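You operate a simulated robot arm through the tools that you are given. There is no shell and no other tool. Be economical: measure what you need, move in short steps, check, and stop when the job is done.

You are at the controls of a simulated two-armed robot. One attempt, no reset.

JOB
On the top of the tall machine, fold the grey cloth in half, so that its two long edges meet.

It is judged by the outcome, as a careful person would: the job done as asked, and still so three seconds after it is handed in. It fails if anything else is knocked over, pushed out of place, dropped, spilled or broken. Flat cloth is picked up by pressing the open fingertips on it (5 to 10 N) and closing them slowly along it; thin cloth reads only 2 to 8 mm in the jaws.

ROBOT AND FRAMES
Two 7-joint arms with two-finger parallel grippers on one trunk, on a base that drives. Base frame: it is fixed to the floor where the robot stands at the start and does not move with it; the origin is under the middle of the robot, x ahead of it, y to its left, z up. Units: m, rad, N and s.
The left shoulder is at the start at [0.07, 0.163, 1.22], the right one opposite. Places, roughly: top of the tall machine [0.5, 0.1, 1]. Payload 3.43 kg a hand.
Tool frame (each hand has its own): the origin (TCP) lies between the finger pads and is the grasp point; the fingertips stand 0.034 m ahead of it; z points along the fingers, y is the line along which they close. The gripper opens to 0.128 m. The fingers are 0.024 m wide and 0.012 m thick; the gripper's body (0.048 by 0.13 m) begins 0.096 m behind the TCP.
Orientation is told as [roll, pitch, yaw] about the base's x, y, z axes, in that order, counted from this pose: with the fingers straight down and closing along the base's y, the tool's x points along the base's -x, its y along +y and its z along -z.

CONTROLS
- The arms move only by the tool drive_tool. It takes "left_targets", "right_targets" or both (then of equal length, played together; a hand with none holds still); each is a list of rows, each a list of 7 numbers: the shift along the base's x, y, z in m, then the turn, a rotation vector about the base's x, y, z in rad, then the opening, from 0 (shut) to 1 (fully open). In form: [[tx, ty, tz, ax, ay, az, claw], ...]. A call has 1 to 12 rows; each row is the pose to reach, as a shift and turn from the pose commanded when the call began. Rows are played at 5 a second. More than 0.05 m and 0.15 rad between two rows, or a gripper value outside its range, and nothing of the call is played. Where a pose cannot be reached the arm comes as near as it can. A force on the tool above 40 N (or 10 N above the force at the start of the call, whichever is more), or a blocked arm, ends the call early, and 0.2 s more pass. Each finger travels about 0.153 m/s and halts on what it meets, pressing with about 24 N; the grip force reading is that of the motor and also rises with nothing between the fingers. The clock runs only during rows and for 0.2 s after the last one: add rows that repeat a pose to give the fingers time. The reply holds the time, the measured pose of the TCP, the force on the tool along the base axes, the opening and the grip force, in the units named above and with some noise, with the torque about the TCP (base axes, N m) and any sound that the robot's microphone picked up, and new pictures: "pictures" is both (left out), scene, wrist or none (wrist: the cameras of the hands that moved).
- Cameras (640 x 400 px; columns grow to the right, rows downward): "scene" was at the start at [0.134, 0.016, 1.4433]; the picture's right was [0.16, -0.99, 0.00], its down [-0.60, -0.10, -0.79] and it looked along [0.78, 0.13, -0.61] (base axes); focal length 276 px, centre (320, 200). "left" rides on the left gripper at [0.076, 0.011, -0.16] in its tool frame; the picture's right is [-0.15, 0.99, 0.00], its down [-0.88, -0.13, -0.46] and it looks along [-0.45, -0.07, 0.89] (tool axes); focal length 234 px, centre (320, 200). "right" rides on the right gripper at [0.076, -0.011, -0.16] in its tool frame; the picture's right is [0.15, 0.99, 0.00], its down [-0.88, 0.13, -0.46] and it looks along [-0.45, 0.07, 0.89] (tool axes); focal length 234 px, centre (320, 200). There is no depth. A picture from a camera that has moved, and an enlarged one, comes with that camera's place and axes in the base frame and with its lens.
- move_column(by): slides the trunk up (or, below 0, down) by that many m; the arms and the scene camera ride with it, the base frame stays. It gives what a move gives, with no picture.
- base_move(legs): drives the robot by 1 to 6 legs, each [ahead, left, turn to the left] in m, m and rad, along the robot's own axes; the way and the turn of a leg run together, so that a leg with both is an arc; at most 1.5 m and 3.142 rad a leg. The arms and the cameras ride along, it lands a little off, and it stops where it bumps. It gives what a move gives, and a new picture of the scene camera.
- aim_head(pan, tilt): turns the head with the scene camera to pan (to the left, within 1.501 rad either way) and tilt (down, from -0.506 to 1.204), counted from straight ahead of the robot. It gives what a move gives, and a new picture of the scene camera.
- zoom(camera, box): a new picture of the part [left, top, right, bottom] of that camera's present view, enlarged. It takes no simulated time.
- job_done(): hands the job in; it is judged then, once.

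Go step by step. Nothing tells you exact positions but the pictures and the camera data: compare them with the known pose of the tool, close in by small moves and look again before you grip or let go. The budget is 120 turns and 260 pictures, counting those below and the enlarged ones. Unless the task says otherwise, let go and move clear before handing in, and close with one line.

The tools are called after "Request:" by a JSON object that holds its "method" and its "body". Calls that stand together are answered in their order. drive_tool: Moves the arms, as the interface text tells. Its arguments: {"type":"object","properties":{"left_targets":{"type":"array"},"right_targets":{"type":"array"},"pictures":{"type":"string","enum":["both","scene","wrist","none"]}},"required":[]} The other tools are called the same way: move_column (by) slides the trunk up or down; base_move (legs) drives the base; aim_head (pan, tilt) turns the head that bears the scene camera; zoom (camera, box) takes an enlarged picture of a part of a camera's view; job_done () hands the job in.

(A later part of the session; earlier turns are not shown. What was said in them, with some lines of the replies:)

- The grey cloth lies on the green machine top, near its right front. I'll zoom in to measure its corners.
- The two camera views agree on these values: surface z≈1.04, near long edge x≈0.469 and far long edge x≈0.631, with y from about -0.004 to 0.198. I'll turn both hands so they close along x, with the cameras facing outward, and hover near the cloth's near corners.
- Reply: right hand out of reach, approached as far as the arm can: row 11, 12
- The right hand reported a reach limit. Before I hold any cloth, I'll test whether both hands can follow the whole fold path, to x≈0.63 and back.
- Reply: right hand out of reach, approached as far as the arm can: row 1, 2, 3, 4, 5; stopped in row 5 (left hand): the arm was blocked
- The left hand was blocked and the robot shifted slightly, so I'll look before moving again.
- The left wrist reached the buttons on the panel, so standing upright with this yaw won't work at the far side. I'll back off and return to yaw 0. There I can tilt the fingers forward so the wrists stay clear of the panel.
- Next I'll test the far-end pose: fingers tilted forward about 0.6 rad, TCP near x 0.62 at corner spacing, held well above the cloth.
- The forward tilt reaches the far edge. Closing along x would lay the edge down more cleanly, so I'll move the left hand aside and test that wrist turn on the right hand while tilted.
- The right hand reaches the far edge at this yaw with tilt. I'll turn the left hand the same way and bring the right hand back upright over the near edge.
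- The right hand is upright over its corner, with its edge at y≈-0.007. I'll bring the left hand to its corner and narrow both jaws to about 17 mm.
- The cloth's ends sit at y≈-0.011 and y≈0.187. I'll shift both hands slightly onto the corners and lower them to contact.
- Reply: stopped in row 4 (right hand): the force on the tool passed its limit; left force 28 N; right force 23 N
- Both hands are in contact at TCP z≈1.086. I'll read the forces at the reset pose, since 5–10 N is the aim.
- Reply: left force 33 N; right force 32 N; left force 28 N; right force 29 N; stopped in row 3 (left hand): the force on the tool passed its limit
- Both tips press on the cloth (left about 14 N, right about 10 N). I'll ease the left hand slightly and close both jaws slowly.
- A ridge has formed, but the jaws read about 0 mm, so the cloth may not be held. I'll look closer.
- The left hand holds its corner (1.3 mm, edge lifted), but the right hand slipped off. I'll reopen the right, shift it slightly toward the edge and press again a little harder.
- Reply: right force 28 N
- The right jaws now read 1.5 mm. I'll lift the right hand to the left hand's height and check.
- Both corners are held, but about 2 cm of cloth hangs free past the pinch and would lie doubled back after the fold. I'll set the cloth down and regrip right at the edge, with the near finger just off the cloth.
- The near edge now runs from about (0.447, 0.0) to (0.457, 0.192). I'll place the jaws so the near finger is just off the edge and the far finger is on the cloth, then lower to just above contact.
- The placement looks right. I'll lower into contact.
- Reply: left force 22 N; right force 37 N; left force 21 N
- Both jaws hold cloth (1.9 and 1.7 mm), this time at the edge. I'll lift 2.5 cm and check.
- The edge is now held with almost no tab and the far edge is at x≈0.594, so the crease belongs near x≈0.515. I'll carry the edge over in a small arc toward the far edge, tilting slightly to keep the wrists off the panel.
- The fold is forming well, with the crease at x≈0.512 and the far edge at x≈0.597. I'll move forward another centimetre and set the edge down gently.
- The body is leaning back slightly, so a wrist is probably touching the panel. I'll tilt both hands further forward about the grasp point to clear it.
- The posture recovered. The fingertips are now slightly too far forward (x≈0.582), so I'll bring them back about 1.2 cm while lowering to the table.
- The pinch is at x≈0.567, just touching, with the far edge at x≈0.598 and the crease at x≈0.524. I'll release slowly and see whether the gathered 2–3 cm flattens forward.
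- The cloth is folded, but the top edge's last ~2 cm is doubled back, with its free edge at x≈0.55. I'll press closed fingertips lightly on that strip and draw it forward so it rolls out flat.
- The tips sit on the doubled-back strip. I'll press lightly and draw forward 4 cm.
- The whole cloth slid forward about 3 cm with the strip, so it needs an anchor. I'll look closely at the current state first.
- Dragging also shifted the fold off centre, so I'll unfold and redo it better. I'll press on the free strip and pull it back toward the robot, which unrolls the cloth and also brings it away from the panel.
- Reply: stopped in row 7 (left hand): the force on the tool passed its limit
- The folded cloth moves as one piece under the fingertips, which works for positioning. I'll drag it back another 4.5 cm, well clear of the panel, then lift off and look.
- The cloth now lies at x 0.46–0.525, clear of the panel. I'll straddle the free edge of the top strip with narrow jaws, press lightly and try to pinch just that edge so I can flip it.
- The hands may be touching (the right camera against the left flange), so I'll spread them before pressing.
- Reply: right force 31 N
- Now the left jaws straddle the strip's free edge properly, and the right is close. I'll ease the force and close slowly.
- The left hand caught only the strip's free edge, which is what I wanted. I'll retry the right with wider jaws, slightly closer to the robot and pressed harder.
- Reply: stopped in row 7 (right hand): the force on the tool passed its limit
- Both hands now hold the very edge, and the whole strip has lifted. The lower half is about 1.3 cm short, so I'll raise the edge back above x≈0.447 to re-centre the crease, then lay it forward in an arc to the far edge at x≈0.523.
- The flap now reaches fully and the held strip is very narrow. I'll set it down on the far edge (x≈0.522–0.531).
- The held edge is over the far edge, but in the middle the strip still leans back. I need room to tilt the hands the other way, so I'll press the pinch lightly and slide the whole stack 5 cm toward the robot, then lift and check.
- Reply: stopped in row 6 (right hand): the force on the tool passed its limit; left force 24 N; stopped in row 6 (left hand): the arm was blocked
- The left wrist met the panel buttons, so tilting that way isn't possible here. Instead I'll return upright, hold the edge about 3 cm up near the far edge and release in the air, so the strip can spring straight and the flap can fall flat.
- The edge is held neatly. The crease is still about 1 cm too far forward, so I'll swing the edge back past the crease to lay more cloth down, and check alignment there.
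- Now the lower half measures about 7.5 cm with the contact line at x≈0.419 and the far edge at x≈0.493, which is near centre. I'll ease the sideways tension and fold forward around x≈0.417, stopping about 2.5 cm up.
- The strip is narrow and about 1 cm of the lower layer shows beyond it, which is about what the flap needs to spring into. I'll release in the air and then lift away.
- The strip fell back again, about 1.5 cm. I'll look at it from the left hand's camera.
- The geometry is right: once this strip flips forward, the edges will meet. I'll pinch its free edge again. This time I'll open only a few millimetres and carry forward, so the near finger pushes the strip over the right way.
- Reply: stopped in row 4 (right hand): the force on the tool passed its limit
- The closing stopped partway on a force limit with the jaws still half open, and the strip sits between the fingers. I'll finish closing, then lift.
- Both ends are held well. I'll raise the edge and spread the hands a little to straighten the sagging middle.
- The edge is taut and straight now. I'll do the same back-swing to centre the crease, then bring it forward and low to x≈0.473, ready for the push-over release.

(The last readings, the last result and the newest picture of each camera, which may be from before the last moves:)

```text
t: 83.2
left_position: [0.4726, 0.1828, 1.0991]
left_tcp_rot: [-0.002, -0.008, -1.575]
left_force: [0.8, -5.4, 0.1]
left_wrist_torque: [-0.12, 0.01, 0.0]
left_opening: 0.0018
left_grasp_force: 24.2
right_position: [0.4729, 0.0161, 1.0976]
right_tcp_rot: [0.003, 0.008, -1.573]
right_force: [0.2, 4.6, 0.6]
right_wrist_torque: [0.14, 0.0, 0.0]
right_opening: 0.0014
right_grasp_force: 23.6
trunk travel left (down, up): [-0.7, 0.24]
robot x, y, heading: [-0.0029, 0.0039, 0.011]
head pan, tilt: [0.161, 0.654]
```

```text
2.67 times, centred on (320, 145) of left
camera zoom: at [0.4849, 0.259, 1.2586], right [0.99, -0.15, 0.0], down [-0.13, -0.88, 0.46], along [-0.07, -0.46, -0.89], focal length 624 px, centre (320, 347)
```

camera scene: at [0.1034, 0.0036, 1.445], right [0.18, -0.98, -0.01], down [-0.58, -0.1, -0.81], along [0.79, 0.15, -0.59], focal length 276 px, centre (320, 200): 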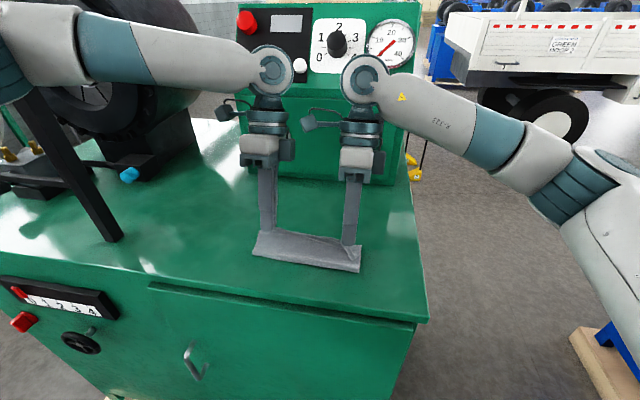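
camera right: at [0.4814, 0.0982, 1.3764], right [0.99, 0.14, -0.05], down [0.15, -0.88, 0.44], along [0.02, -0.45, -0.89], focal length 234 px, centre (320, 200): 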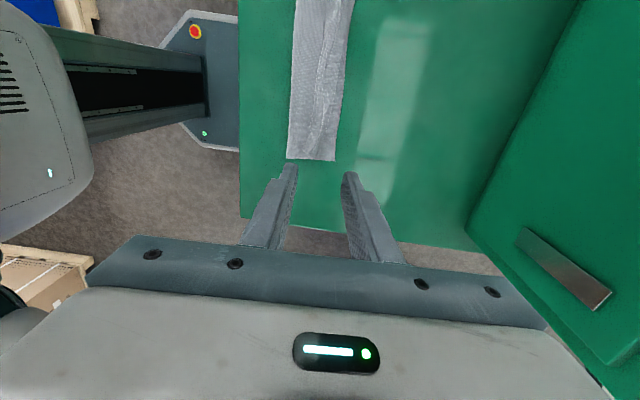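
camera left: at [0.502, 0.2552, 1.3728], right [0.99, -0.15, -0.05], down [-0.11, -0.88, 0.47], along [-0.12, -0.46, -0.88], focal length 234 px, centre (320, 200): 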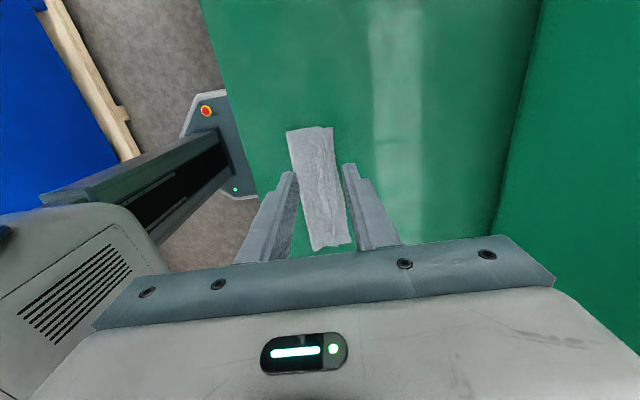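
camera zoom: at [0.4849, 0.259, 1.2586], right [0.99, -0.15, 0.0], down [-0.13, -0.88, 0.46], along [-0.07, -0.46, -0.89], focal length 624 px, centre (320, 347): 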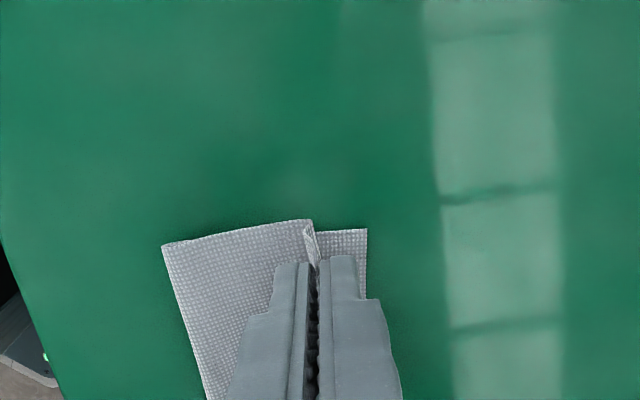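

Ready: strip about 1 cm up, at x≈0.473. I'll open about 5 mm and carry forward 3.5 cm low over the surface so the near finger lays the strip forward, then lift.

Request:
{"method": "drive_tool", "body": {"left_targets": [[0, -0.002, 0, 0, 0, 0, 0.04], [0.004, -0.002, 0, 0, 0, 0, 0.05], [0.01, -0.002, -0.001, 0, 0, 0, 0.05], [0.016, -0.002, -0.003, 0, 0, 0, 0.05], [0.022, -0.002, -0.004, 0, 0, 0, 0.05], [0.028, -0.002, -0.004, 0, 0, 0, 0.05], [0.034, -0.002, -0.003, 0, 0, 0, 0.05], [0.04, -0.002, 0.005, 0, 0, 0, 0.05], [0.04, -0.002, 0.03, 0, 0, 0, 0.05], [0.02, -0.002, 0.07, 0, 0, 0, 0.05], [0.0, -0.002, 0.1, 0, 0, 0, 0.05]], "right_targets": [[0, 0.002, 0, 0, 0, 0, 0.04], [0.004, 0.002, 0, 0, 0, 0, 0.05], [0.01, 0.002, -0.001, 0, 0, 0, 0.05], [0.016, 0.002, -0.003, 0, 0, 0, 0.05], [0.022, 0.002, -0.004, 0, 0, 0, 0.05], [0.028, 0.002, -0.004, 0, 0, 0, 0.05], [0.034, 0.002, -0.003, 0, 0, 0, 0.05], [0.04, 0.002, 0.005, 0, 0, 0, 0.05], [0.04, 0.002, 0.03, 0, 0, 0, 0.05], [0.02, 0.002, 0.07, 0, 0, 0, 0.05], [0.0, 0.002, 0.1, 0, 0, 0, 0.05]], "pictures": "none"}}

Request:
{"method": "zoom", "body": {"camera": "scene", "box": [240, 200, 384, 290]}}

Request:
{"method": "zoom", "body": {"camera": "left", "box": [220, 90, 460, 260]}}

```text
t: 85.6
left_position: [0.4697, 0.1811, 1.2005]
left_tcp_rot: [-0.002, -0.007, -1.577]
left_force: [-0.1, 0.4, 0.2]
left_wrist_torque: [0.0, -0.03, 0.01]
left_opening: 0.0065
left_grasp_force: 0.0
right_position: [0.4701, 0.0167, 1.2005]
right_tcp_rot: [0.004, 0.008, -1.572]
right_force: [0.6, 0.3, -0.3]
right_wrist_torque: [0.03, -0.04, 0.0]
right_opening: 0.0064
right_grasp_force: 0.0
trunk travel left (down, up): [-0.7, 0.24]
robot x, y, heading: [-0.0063, 0.0049, 0.014]
head pan, tilt: [0.161, 0.654]
```

```text
4.44 times, centred on (312, 245) of scene
camera zoom: at [0.1268, 0.0207, 1.4435], right [0.17, -0.98, 0.0], down [-0.6, -0.11, -0.79], along [0.78, 0.14, -0.61], focal length 1226 px, centre (356, 0)
```

zoom: 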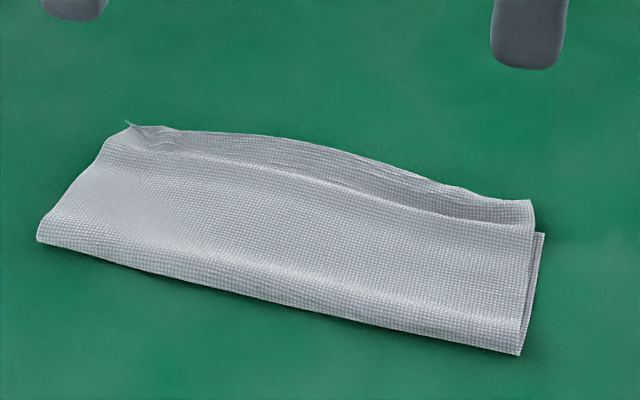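

```text
2.35 times, centred on (340, 175) of left
camera zoom: at [0.4817, 0.2569, 1.3594], right [0.99, -0.15, 0.0], down [-0.14, -0.88, 0.46], along [-0.07, -0.46, -0.89], focal length 551 px, centre (273, 259)
```

zoom: 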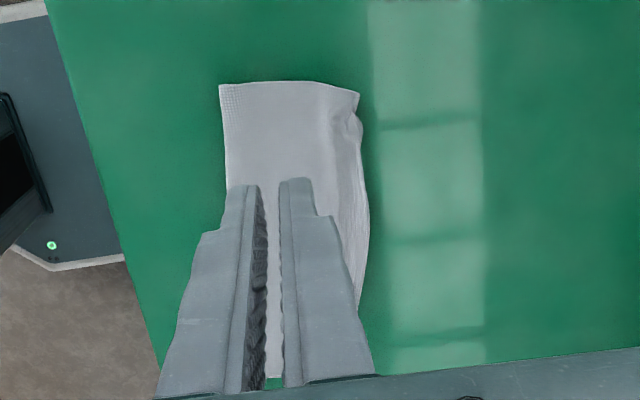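

The strip flipped forward along the whole length. I'll move the hands aside and inspect the alignment.

Request:
{"method": "drive_tool", "body": {"left_targets": [[-0.02, 0.03, 0.02, 0, 0, 0, 0.05], [-0.04, 0.06, 0.03, 0, 0, 0, 0.05], [-0.06, 0.08, 0.03, 0, 0, 0, 0.05], [-0.06, 0.08, 0.03, 0, 0, 0, 0.05]], "right_targets": [[-0.01, -0.04, 0.02, 0, 0, 0, 0.05], [-0.02, -0.08, 0.04, 0, 0, 0, 0.05], [-0.02, -0.12, 0.05, 0, 0, 0, 0.05], [-0.02, -0.12, 0.05, 0, 0, 0, 0.05]], "pictures": "none"}}

Request:
{"method": "zoom", "body": {"camera": "left", "box": [200, 0, 520, 200]}}

Request:
{"method": "zoom", "body": {"camera": "right", "box": [200, 0, 520, 200]}}

Request:
{"method": "zoom", "body": {"camera": "scene", "box": [250, 215, 370, 290]}}

```text
t: 86.6
left_position: [0.4141, 0.2616, 1.2287]
left_tcp_rot: [-0.003, -0.005, -1.577]
left_force: [-0.3, 0.1, 0.7]
left_wrist_torque: [0.0, -0.02, 0.01]
left_opening: 0.0063
left_grasp_force: 0.1
right_position: [0.4542, -0.1035, 1.2498]
right_tcp_rot: [0.004, 0.008, -1.572]
right_force: [-0.5, -0.1, 0.0]
right_wrist_torque: [0.0, 0.0, 0.03]
right_opening: 0.0065
right_grasp_force: 0.1
trunk travel left (down, up): [-0.7, 0.24]
robot x, y, heading: [-0.0046, 0.0002, 0.011]
head pan, tilt: [0.161, 0.654]
```

```text
2.00 times, centred on (360, 100) of left
camera zoom: at [0.4252, 0.3383, 1.3878], right [0.99, -0.15, 0.0], down [-0.13, -0.88, 0.46], along [-0.07, -0.46, -0.89], focal length 468 px, centre (240, 400)
```

zoom: 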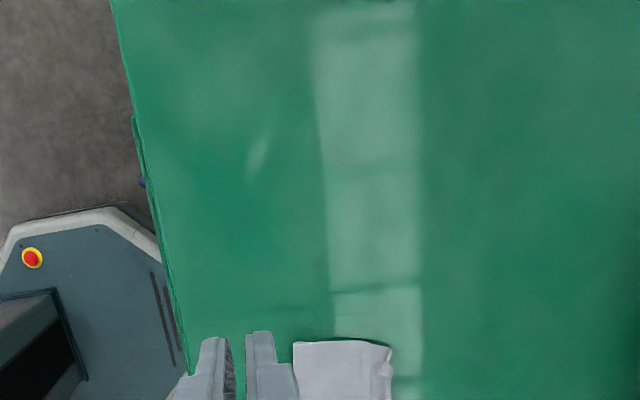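

```text
2.00 times, centred on (360, 100) of right
camera zoom: at [0.4423, -0.0285, 1.4108], right [0.99, 0.15, 0.0], down [0.13, -0.88, 0.45], along [0.07, -0.44, -0.89], focal length 468 px, centre (240, 400)
```

zoom: 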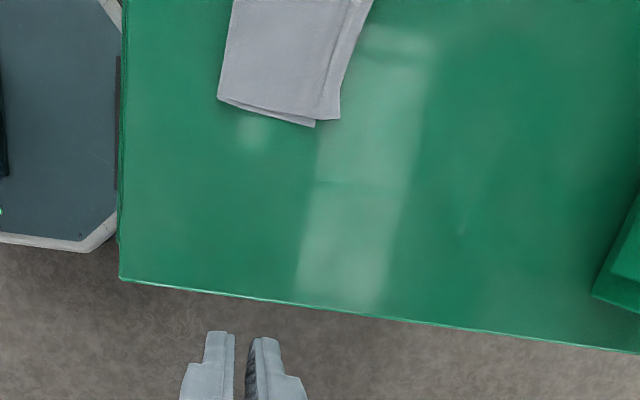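

```text
5.33 times, centred on (310, 252) of scene
camera zoom: at [0.1297, 0.0211, 1.4433], right [0.17, -0.98, 0.0], down [-0.6, -0.11, -0.79], along [0.78, 0.14, -0.61], focal length 1471 px, centre (373, -80)
```

zoom: 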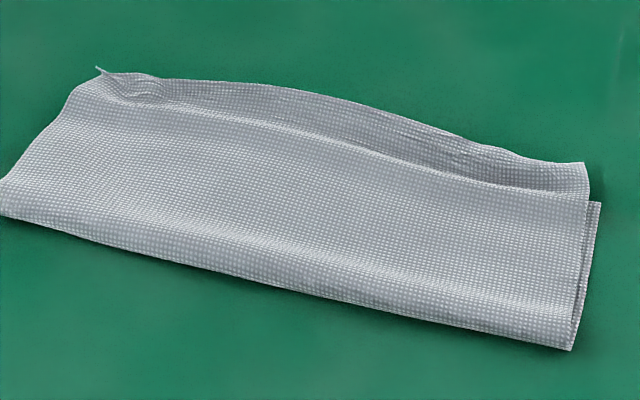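

The strip lies forward now. The upper edge overhangs the lower one by about 1.3 cm at the right end and less at the left. I'll pinch that edge from outside and shift it back to match.

Request:
{"method": "drive_tool", "body": {"left_targets": [[0.03, -0.03, 0, 0, 0, 0, 0.13], [0.06, -0.06, -0.01, 0, 0, 0, 0.13], [0.09, -0.086, -0.04, 0, 0, 0, 0.13], [0.092, -0.086, -0.08, 0, 0, 0, 0.13], [0.092, -0.086, -0.115, 0, 0, 0, 0.13], [0.092, -0.086, -0.134, 0, 0, 0, 0.13], [0.092, -0.086, -0.134, 0, 0, 0, 0.13]], "right_targets": [[0.015, 0.04, 0, 0, 0, 0, 0.13], [0.03, 0.08, -0.02, 0, 0, 0, 0.13], [0.041, 0.119, -0.06, 0, 0, 0, 0.13], [0.041, 0.119, -0.1, 0, 0, 0, 0.13], [0.041, 0.119, -0.135, 0, 0, 0, 0.13], [0.041, 0.119, -0.155, 0, 0, 0, 0.13], [0.041, 0.119, -0.155, 0, 0, 0, 0.13]], "pictures": "none"}}

Request:
{"method": "zoom", "body": {"camera": "right", "box": [220, 80, 420, 205]}}

Request:
{"method": "zoom", "body": {"camera": "left", "box": [220, 80, 420, 205]}}

```text
refused: row 3 steps farther than a row can; nothing moved
```

```text
3.20 times, centred on (320, 142) of right
camera zoom: at [0.4423, -0.0285, 1.4108], right [0.99, 0.15, 0.0], down [0.13, -0.88, 0.45], along [0.07, -0.44, -0.89], focal length 749 px, centre (320, 384)
```

zoom: 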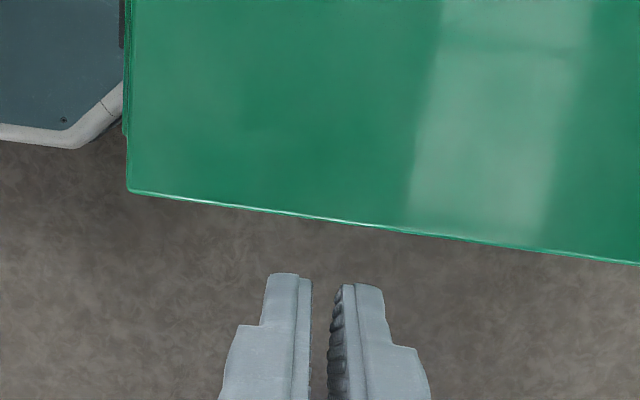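

```text
3.20 times, centred on (320, 142) of left
camera zoom: at [0.4252, 0.3383, 1.3878], right [0.99, -0.15, 0.0], down [-0.13, -0.88, 0.46], along [-0.07, -0.46, -0.89], focal length 749 px, centre (320, 384)
```

zoom: 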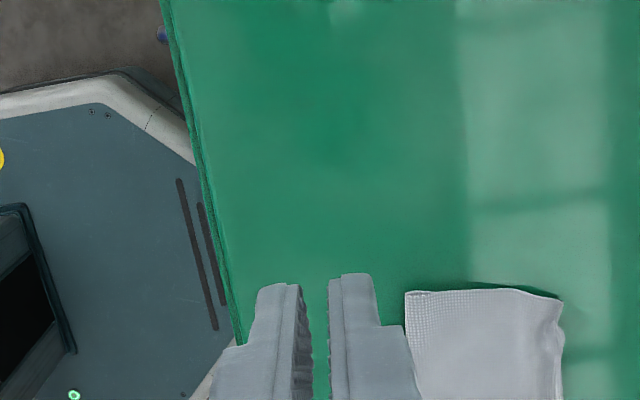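

That call was refused because one row stepped too far, so nothing moved. I'll resend it with smaller steps.

Request:
{"method": "drive_tool", "body": {"left_targets": [[0.025, -0.025, 0, 0, 0, 0, 0.13], [0.05, -0.05, 0, 0, 0, 0, 0.13], [0.075, -0.07, -0.01, 0, 0, 0, 0.13], [0.092, -0.086, -0.03, 0, 0, 0, 0.13], [0.092, -0.086, -0.065, 0, 0, 0, 0.13], [0.092, -0.086, -0.1, 0, 0, 0, 0.13], [0.092, -0.086, -0.125, 0, 0, 0, 0.13], [0.092, -0.086, -0.134, 0, 0, 0, 0.13], [0.092, -0.086, -0.134, 0, 0, 0, 0.13]], "right_targets": [[0.01, 0.03, 0, 0, 0, 0, 0.13], [0.02, 0.06, 0, 0, 0, 0, 0.13], [0.03, 0.09, -0.02, 0, 0, 0, 0.13], [0.041, 0.119, -0.045, 0, 0, 0, 0.13], [0.041, 0.119, -0.085, 0, 0, 0, 0.13], [0.041, 0.119, -0.12, 0, 0, 0, 0.13], [0.041, 0.119, -0.145, 0, 0, 0, 0.13], [0.041, 0.119, -0.155, 0, 0, 0, 0.13], [0.041, 0.119, -0.155, 0, 0, 0, 0.13]], "pictures": "none"}}

Request:
{"method": "zoom", "body": {"camera": "right", "box": [220, 80, 420, 205]}}

Request:
{"method": "zoom", "body": {"camera": "left", "box": [220, 80, 420, 205]}}

```text
t: 88.6
left_position: [0.5027, 0.1753, 1.0953]
left_tcp_rot: [-0.001, -0.008, -1.575]
left_force: [0.3, 0.1, 0.5]
left_wrist_torque: [-0.01, -0.01, -0.01]
left_opening: 0.0167
left_grasp_force: 0.0
right_position: [0.4939, 0.0153, 1.094]
right_tcp_rot: [0.005, 0.008, -1.572]
right_force: [-0.4, -0.2, 0.9]
right_wrist_torque: [0.02, -0.05, -0.02]
right_opening: 0.0166
right_grasp_force: 0.1
trunk travel left (down, up): [-0.7, 0.24]
robot x, y, heading: [-0.007, 0.0018, 0.015]
head pan, tilt: [0.161, 0.654]
```

```text
3.20 times, centred on (320, 142) of right
camera zoom: at [0.4818, 0.0898, 1.2555], right [0.99, 0.14, 0.01], down [0.13, -0.88, 0.45], along [0.07, -0.44, -0.89], focal length 749 px, centre (320, 384)
```

zoom: 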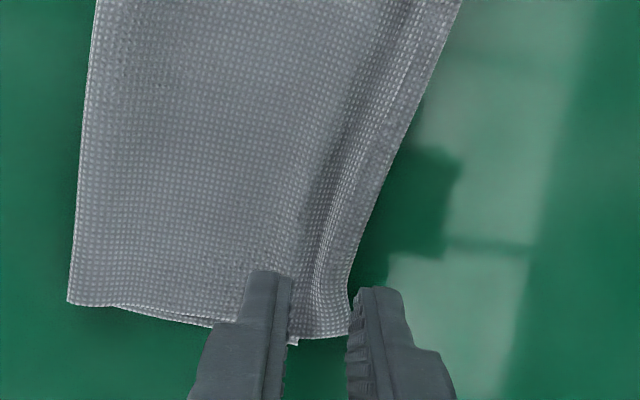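

```text
3.20 times, centred on (320, 142) of left
camera zoom: at [0.5154, 0.2512, 1.2548], right [0.99, -0.15, 0.0], down [-0.13, -0.88, 0.46], along [-0.07, -0.46, -0.89], focal length 749 px, centre (320, 384)
```

zoom: 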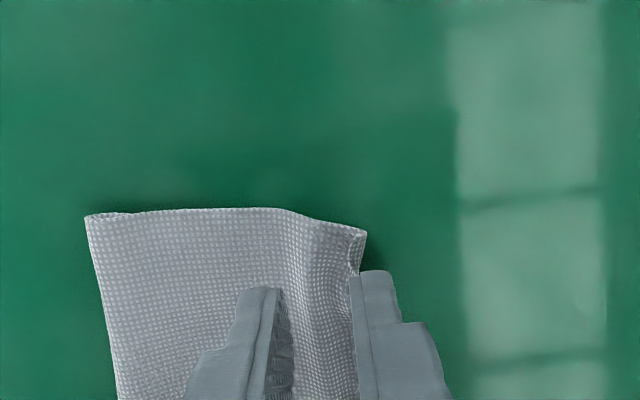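

The far fingers sit right at the upper edge and the near fingers are on the cloth. I'll lower to contact.

Request:
{"method": "drive_tool", "body": {"left_targets": [[0.001, 0, -0.004, 0, 0, 0, 0.13], [0.001, 0, -0.007, 0, 0, 0, 0.13], [0.001, 0, -0.009, 0, 0, 0, 0.13], [0.001, 0, -0.009, 0, 0, 0, 0.13]], "right_targets": [[0.001, 0.002, -0.004, 0, 0, 0, 0.13], [0.001, 0.002, -0.007, 0, 0, 0, 0.13], [0.001, 0.002, -0.009, 0, 0, 0, 0.13], [0.001, 0.002, -0.009, 0, 0, 0, 0.13]], "pictures": "none"}}

Request:
{"method": "zoom", "body": {"camera": "right", "box": [220, 80, 420, 205]}}

Request:
{"method": "zoom", "body": {"camera": "left", "box": [220, 80, 420, 205]}}

```text
t: 89.6
left_position: [0.5015, 0.1755, 1.0873]
left_tcp_rot: [0.003, -0.006, -1.574]
left_force: [-0.2, -0.3, 0.6]
left_wrist_torque: [-0.01, 0.01, -0.04]
left_opening: 0.0167
left_grasp_force: 0.1
right_position: [0.4918, 0.0167, 1.0868]
right_tcp_rot: [0.007, 0.009, -1.571]
right_force: [-0.5, 1.2, -0.2]
right_wrist_torque: [0.02, -0.02, 0.02]
right_opening: 0.0169
right_grasp_force: 0.1
trunk travel left (down, up): [-0.7, 0.24]
robot x, y, heading: [-0.0055, 0.0032, 0.015]
head pan, tilt: [0.161, 0.654]
```

```text
3.20 times, centred on (320, 142) of right
camera zoom: at [0.48, 0.0915, 1.2477], right [0.99, 0.14, 0.01], down [0.13, -0.88, 0.45], along [0.07, -0.44, -0.89], focal length 749 px, centre (320, 384)
```

zoom: 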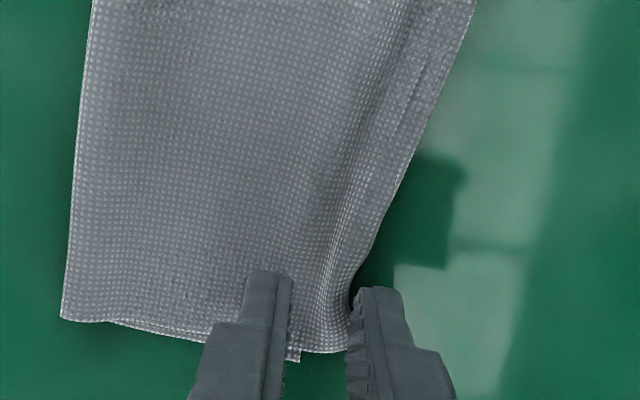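

```text
3.20 times, centred on (320, 142) of left
camera zoom: at [0.5136, 0.2508, 1.2477], right [0.99, -0.15, 0.0], down [-0.14, -0.88, 0.46], along [-0.07, -0.46, -0.89], focal length 749 px, centre (320, 384)
```

zoom: 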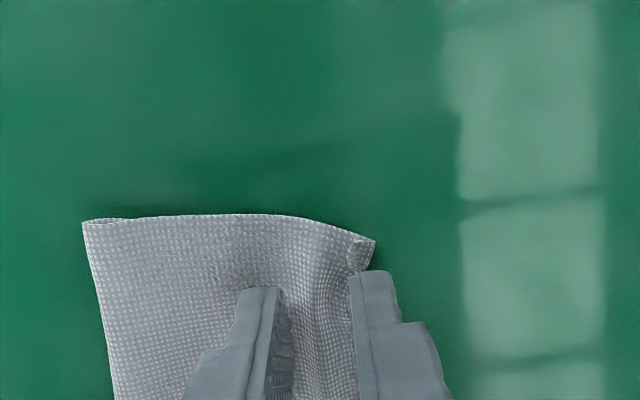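

Request:
{"method": "drive_tool", "body": {"left_targets": [[0, 0, -0.002, 0, 0, 0, 0.13], [0, 0, -0.003, 0, 0, 0, 0.13], [0, 0, -0.003, 0, 0, 0, 0.13]], "right_targets": [[0.002, 0, -0.002, 0, 0, 0, 0.13], [0.002, 0, -0.003, 0, 0, 0, 0.13], [0.002, 0, -0.003, 0, 0, 0, 0.13]], "pictures": "none"}}

```text
t: 90.4
left_position: [0.5014, 0.1731, 1.0855]
left_tcp_rot: [0.003, -0.007, -1.575]
left_force: [0.8, -0.1, 2.9]
left_wrist_torque: [0.06, -0.05, 0.03]
left_opening: 0.0168
left_grasp_force: 0.0
right_position: [0.4945, 0.0172, 1.0854]
right_tcp_rot: [0.011, 0.011, -1.574]
right_force: [3.6, 1.4, 18.7]
right_wrist_torque: [-0.12, 0.16, 0.03]
right_opening: 0.0148
right_grasp_force: 0.0
trunk travel left (down, up): [-0.7, 0.24]
robot x, y, heading: [-0.0073, 0.003, 0.015]
head pan, tilt: [0.161, 0.654]
```

Request:
{"method": "drive_tool", "body": {"left_targets": [[0, 0, -0.0025, 0, 0, 0, 0.13], [0, 0, -0.0025, 0, 0, 0, 0.11], [0, 0, -0.0025, 0, 0, 0, 0.09], [0, 0, -0.0025, 0, 0, 0, 0.07], [0, 0, -0.0025, 0, 0, 0, 0.05], [0, 0, -0.0025, 0, 0, 0, 0.03], [0, 0, -0.0025, 0, 0, 0, 0.01], [0, 0, -0.0025, 0, 0, 0, 0], [0, 0, -0.0025, 0, 0, 0, 0]], "right_targets": [[0, 0, 0.001, 0, 0, 0, 0.12], [0, 0, 0.001, 0, 0, 0, 0.11], [0, 0, 0.001, 0, 0, 0, 0.09], [0, 0, 0.001, 0, 0, 0, 0.07], [0, 0, 0.001, 0, 0, 0, 0.05], [0, 0, 0.001, 0, 0, 0, 0.03], [0, 0, 0.001, 0, 0, 0, 0.01], [0, 0, 0.001, 0, 0, 0, 0], [0, 0, 0.001, 0, 0, 0, 0]], "pictures": "none"}}

Request:
{"method": "zoom", "body": {"camera": "right", "box": [220, 80, 420, 205]}}

Request:
{"method": "zoom", "body": {"camera": "left", "box": [220, 80, 420, 205]}}

```text
t: 91.3
left_position: [0.5023, 0.1724, 1.0849]
left_tcp_rot: [0.009, -0.009, -1.575]
left_force: [-0.1, 0.3, 8.5]
left_wrist_torque: [0.1, 0.01, 0.0]
left_opening: 0.0084
left_grasp_force: 0.0
right_position: [0.4928, 0.017, 1.0856]
right_tcp_rot: [0.009, 0.011, -1.573]
right_force: [-0.7, -1.8, 12.8]
right_wrist_torque: [-0.1, 0.18, -0.01]
right_opening: 0.0092
right_grasp_force: 0.4
trunk travel left (down, up): [-0.7, 0.24]
robot x, y, heading: [-0.005, 0.0006, 0.021]
head pan, tilt: [0.161, 0.654]
stopped in row 4 (left hand): the force on the tool passed its limit (the readings are from after the stop); the commanded pose is now the measured one
```

```text
3.20 times, centred on (320, 142) of right
camera zoom: at [0.4814, 0.0911, 1.2468], right [0.99, 0.15, 0.01], down [0.13, -0.89, 0.45], along [0.07, -0.44, -0.89], focal length 749 px, centre (320, 384)
```

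zoom: 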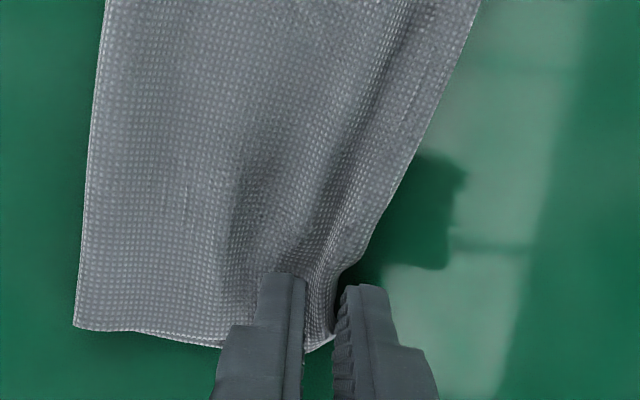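

```text
3.20 times, centred on (320, 142) of left
camera zoom: at [0.5128, 0.2501, 1.2448], right [0.99, -0.15, 0.01], down [-0.14, -0.88, 0.46], along [-0.06, -0.46, -0.89], focal length 749 px, centre (320, 384)
```

zoom: 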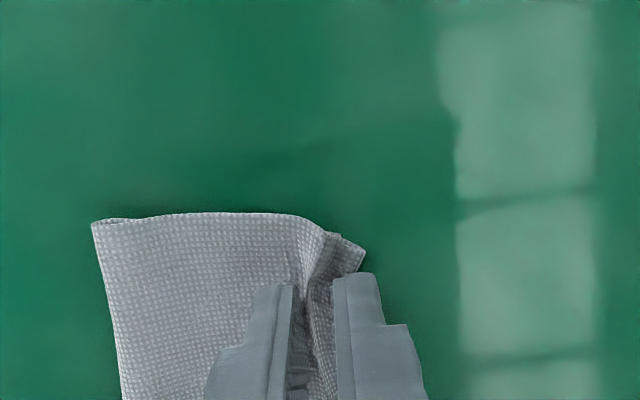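

The edge is bunching up between the fingers as intended. I'll finish closing and lift slightly.

Request:
{"method": "drive_tool", "body": {"left_targets": [[0, 0, 0, 0, 0, 0, 0.05], [0, 0, 0, 0, 0, 0, 0.03], [0, 0, 0, 0, 0, 0, 0.01], [0, 0, 0, 0, 0, 0, 0], [0, 0, 0, 0, 0, 0, 0], [-0.003, 0, 0.01, 0, 0, 0, 0], [-0.006, 0, 0.02, 0, 0, 0, 0], [-0.006, 0, 0.02, 0, 0, 0, 0]], "right_targets": [[0, 0, 0, 0, 0, 0, 0.05], [0, 0, 0, 0, 0, 0, 0.03], [0, 0, 0, 0, 0, 0, 0.01], [0, 0, 0, 0, 0, 0, 0], [0, 0, 0, 0, 0, 0, 0], [-0.004, 0, 0.01, 0, 0, 0, 0], [-0.008, 0, 0.02, 0, 0, 0, 0], [-0.008, 0, 0.02, 0, 0, 0, 0]], "pictures": "none"}}

Request:
{"method": "zoom", "body": {"camera": "right", "box": [220, 80, 420, 205]}}

Request:
{"method": "zoom", "body": {"camera": "left", "box": [220, 80, 420, 205]}}

Request:
{"method": "zoom", "body": {"camera": "scene", "box": [240, 200, 384, 290]}}

```text
t: 93.1
left_position: [0.4989, 0.1735, 1.1017]
left_tcp_rot: [0.001, -0.008, -1.579]
left_force: [0.1, -0.1, -0.1]
left_wrist_torque: [0.02, 0.0, 0.01]
left_opening: 0.0019
left_grasp_force: 23.8
right_position: [0.4907, 0.0186, 1.1038]
right_tcp_rot: [0.004, 0.007, -1.572]
right_force: [0.7, 0.0, -0.4]
right_wrist_torque: [0.01, -0.01, 0.0]
right_opening: 0.0017
right_grasp_force: 23.4
trunk travel left (down, up): [-0.7, 0.24]
robot x, y, heading: [-0.0028, 0.0008, 0.018]
head pan, tilt: [0.161, 0.654]
```

```text
3.20 times, centred on (320, 142) of right
camera zoom: at [0.4791, 0.092, 1.2641], right [0.99, 0.14, 0.0], down [0.13, -0.88, 0.45], along [0.07, -0.44, -0.89], focal length 749 px, centre (320, 384)
```

zoom: 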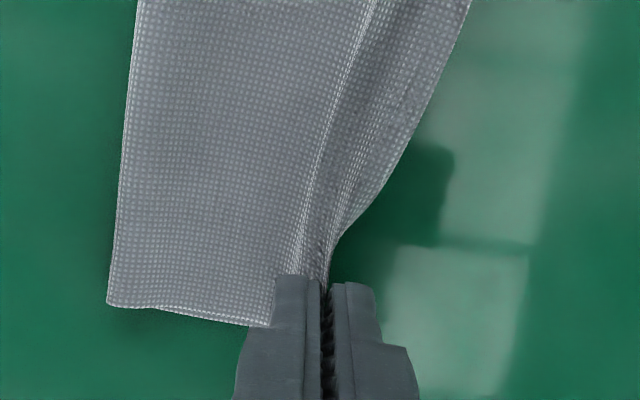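

```text
3.20 times, centred on (320, 142) of left
camera zoom: at [0.512, 0.2509, 1.2613], right [0.99, -0.15, 0.0], down [-0.14, -0.88, 0.46], along [-0.07, -0.46, -0.89], focal length 749 px, centre (320, 384)
```

zoom: 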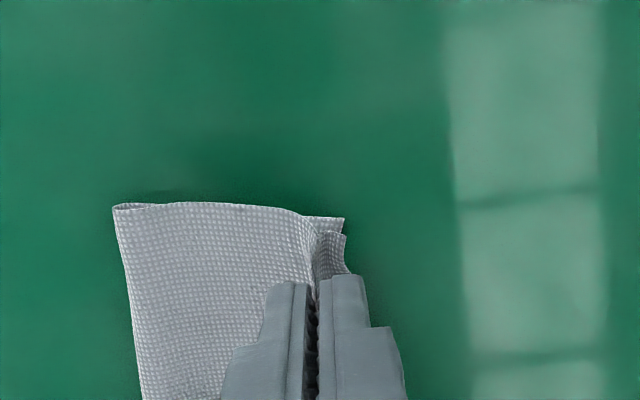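

```text
4.44 times, centred on (312, 245) of scene
camera zoom: at [0.1296, 0.0206, 1.4434], right [0.17, -0.98, 0.0], down [-0.6, -0.11, -0.79], along [0.78, 0.14, -0.61], focal length 1226 px, centre (356, 0)
```

zoom: 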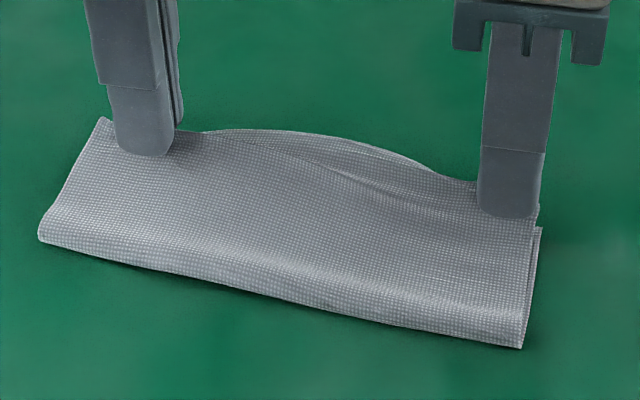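

Both ends of the upper edge are held with the edge pointing outward. The lower far edge is at x≈0.510 on the left and x≈0.489 on the right, so the left can stay and the right must come back about 1.2 cm. I'll shift, set down and release gently.

Request:
{"method": "drive_tool", "body": {"left_targets": [[0, 0.002, 0.004, 0, 0, 0, 0], [0.001, 0.004, 0.004, 0, 0, 0, 0], [0.001, 0.004, -0.004, 0, 0, 0, 0], [0.001, 0.004, -0.013, 0, 0, 0, 0], [0.001, 0.004, -0.013, 0, 0, 0, 0], [0.001, 0.003, -0.012, 0, 0, 0, 0.03], [0.001, 0.003, -0.011, 0, 0, 0, 0.06], [0.001, 0.003, -0.009, 0, 0, 0, 0.1], [0.001, 0.003, 0.005, 0, 0, 0, 0.12], [0.001, 0.003, 0.04, 0, 0, 0, 0.14], [-0.02, 0.02, 0.08, 0, 0, 0, 0.14]], "right_targets": [[-0.005, -0.002, 0.004, 0, 0, 0, 0], [-0.011, -0.004, 0.004, 0, 0, 0, 0], [-0.012, -0.004, -0.004, 0, 0, 0, 0], [-0.012, -0.004, -0.014, 0, 0, 0, 0], [-0.012, -0.004, -0.014, 0, 0, 0, 0], [-0.012, -0.003, -0.013, 0, 0, 0, 0.03], [-0.012, -0.003, -0.012, 0, 0, 0, 0.06], [-0.012, -0.003, -0.01, 0, 0, 0, 0.1], [-0.012, -0.003, 0.005, 0, 0, 0, 0.12], [-0.012, -0.003, 0.04, 0, 0, 0, 0.14], [-0.02, -0.02, 0.08, 0, 0, 0, 0.14]], "pictures": "none"}}

Request:
{"method": "zoom", "body": {"camera": "right", "box": [200, 40, 440, 190]}}

Request:
{"method": "zoom", "body": {"camera": "left", "box": [200, 40, 440, 190]}}

Request:
{"method": "zoom", "body": {"camera": "scene", "box": [240, 200, 384, 290]}}

```text
t: 95.5
left_position: [0.4769, 0.1947, 1.183]
left_tcp_rot: [0.004, -0.008, -1.577]
left_force: [-0.6, 0.1, 0.8]
left_wrist_torque: [0.0, -0.04, 0.01]
left_opening: 0.018
left_grasp_force: 0.0
right_position: [0.466, -0.0027, 1.185]
right_tcp_rot: [0.006, 0.008, -1.572]
right_force: [-0.7, 0.2, 0.2]
right_wrist_torque: [0.01, -0.08, 0.0]
right_opening: 0.0177
right_grasp_force: 0.0
trunk travel left (down, up): [-0.7, 0.24]
robot x, y, heading: [-0.0022, 0.0004, 0.014]
head pan, tilt: [0.161, 0.654]
```

```text
2.67 times, centred on (320, 115) of right
camera zoom: at [0.4549, 0.0711, 1.3457], right [0.99, 0.14, 0.01], down [0.13, -0.88, 0.45], along [0.07, -0.44, -0.89], focal length 624 px, centre (320, 427)
```

zoom: 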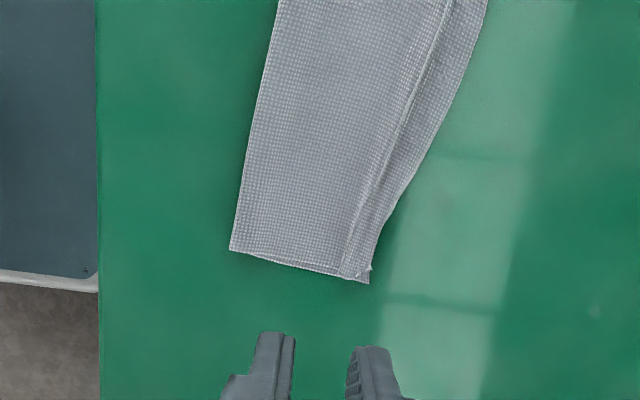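

```text
2.67 times, centred on (320, 115) of left
camera zoom: at [0.4881, 0.2706, 1.3424], right [0.99, -0.15, 0.01], down [-0.14, -0.88, 0.46], along [-0.07, -0.46, -0.89], focal length 624 px, centre (320, 427)
```

zoom: 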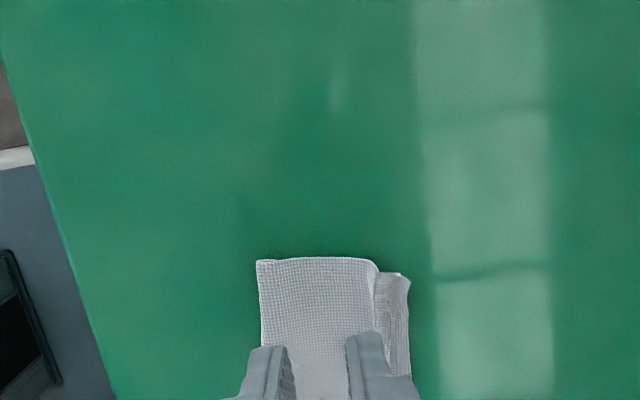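

```text
4.44 times, centred on (312, 245) of scene
camera zoom: at [0.125, 0.0204, 1.4437], right [0.17, -0.98, 0.0], down [-0.6, -0.11, -0.8], along [0.78, 0.14, -0.61], focal length 1226 px, centre (356, 0)
```

zoom: 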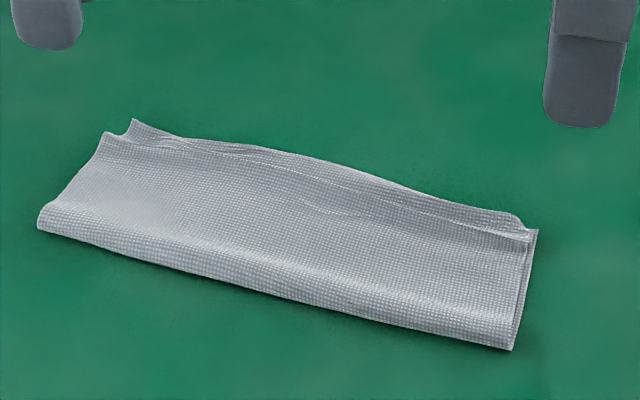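

The long edges now meet: within about a couple of mm at the right end, about 6 mm at the left and about 1 cm in the middle. I'll move the hands well clear and take a last look.

Request:
{"method": "drive_tool", "body": {"left_targets": [[-0.02, 0.04, 0.02, 0, 0, 0, 0.14], [-0.03, 0.08, 0.04, 0, 0, 0, 0.14], [-0.03, 0.1, 0.06, 0, 0, 0, 0.14], [-0.03, 0.1, 0.06, 0, 0, 0, 0.14]], "right_targets": [[0, -0.04, 0.02, 0, 0, 0, 0.14], [0, -0.08, 0.04, 0, 0, 0, 0.14], [0, -0.11, 0.06, 0, 0, 0, 0.14], [0, -0.11, 0.06, 0, 0, 0, 0.14]], "pictures": "scene"}}

Request:
{"method": "zoom", "body": {"camera": "scene", "box": [240, 205, 376, 290]}}

Request:
{"method": "zoom", "body": {"camera": "right", "box": [240, 0, 480, 150]}}

```text
t: 96.5
left_position: [0.4517, 0.2942, 1.2421]
left_tcp_rot: [0.001, -0.011, -1.574]
left_force: [0.3, 0.3, -0.5]
left_wrist_torque: [0.0, -0.02, 0.03]
left_opening: 0.0179
left_grasp_force: 0.1
right_position: [0.471, -0.1103, 1.2432]
right_tcp_rot: [0.003, 0.008, -1.57]
right_force: [0.2, -0.6, 0.5]
right_wrist_torque: [-0.01, -0.02, -0.02]
right_opening: 0.0179
right_grasp_force: 0.0
trunk travel left (down, up): [-0.7, 0.24]
robot x, y, heading: [-0.0037, 0.0028, 0.012]
head pan, tilt: [0.161, 0.654]
camera scene: at [0.1297, 0.0212, 1.4433], right [0.17, -0.98, 0.0], down [-0.6, -0.11, -0.79], along [0.78, 0.14, -0.61], focal length 276 px, centre (320, 200)
```

scene: 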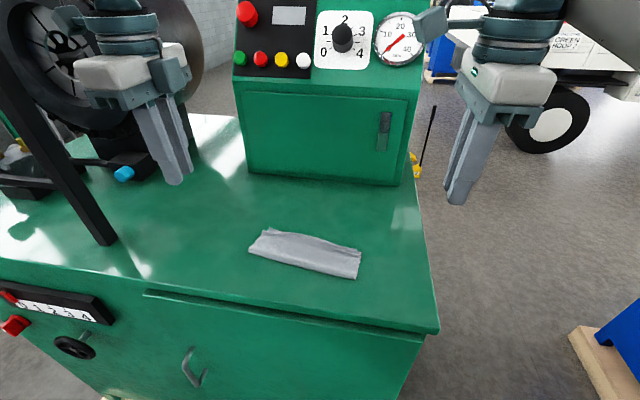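

```text
4.71 times, centred on (308, 248) of scene
camera zoom: at [0.1297, 0.0212, 1.4433], right [0.17, -0.98, 0.0], down [-0.6, -0.11, -0.79], along [0.78, 0.14, -0.61], focal length 1298 px, centre (376, -24)
```

zoom: 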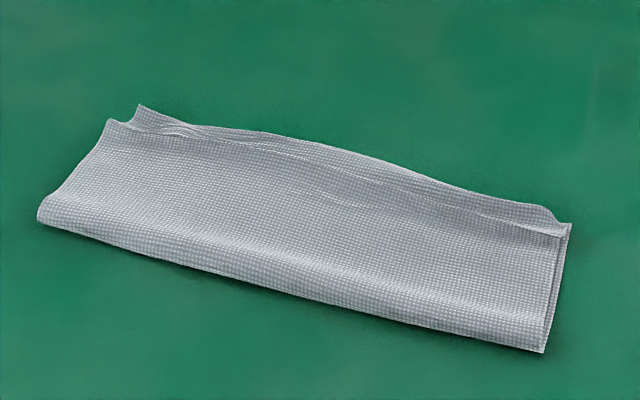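

```text
2.67 times, centred on (360, 75) of right
camera zoom: at [0.4599, -0.0369, 1.4049], right [0.99, 0.14, 0.0], down [0.13, -0.88, 0.45], along [0.07, -0.44, -0.89], focal length 624 px, centre (213, 533)
```

zoom: 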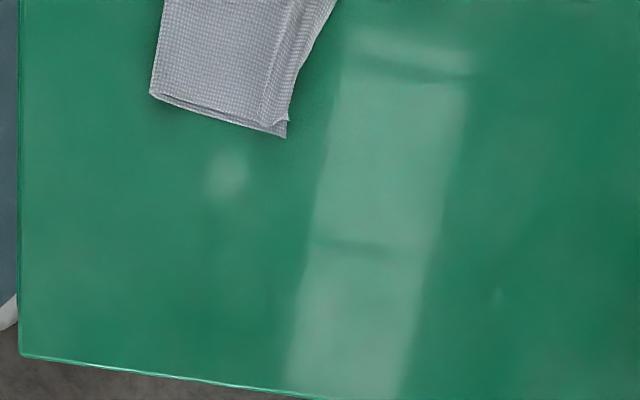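

The cloth is folded in half and lying still on the machine, its long edges together. Nothing around it looks displaced and both hands are clear, so I'm handing it in.

Request:
{"method": "job_done", "body": {}}

```text
The job is handed in.
```

I folded the grey cloth in half on the machine top and handed the job in. By my estimates its long edges meet within a few millimetres at the ends, with up to about 1 cm of overlap in the middle. The left wrist bumped the panel buttons several times, but nothing looked moved in the last picture.
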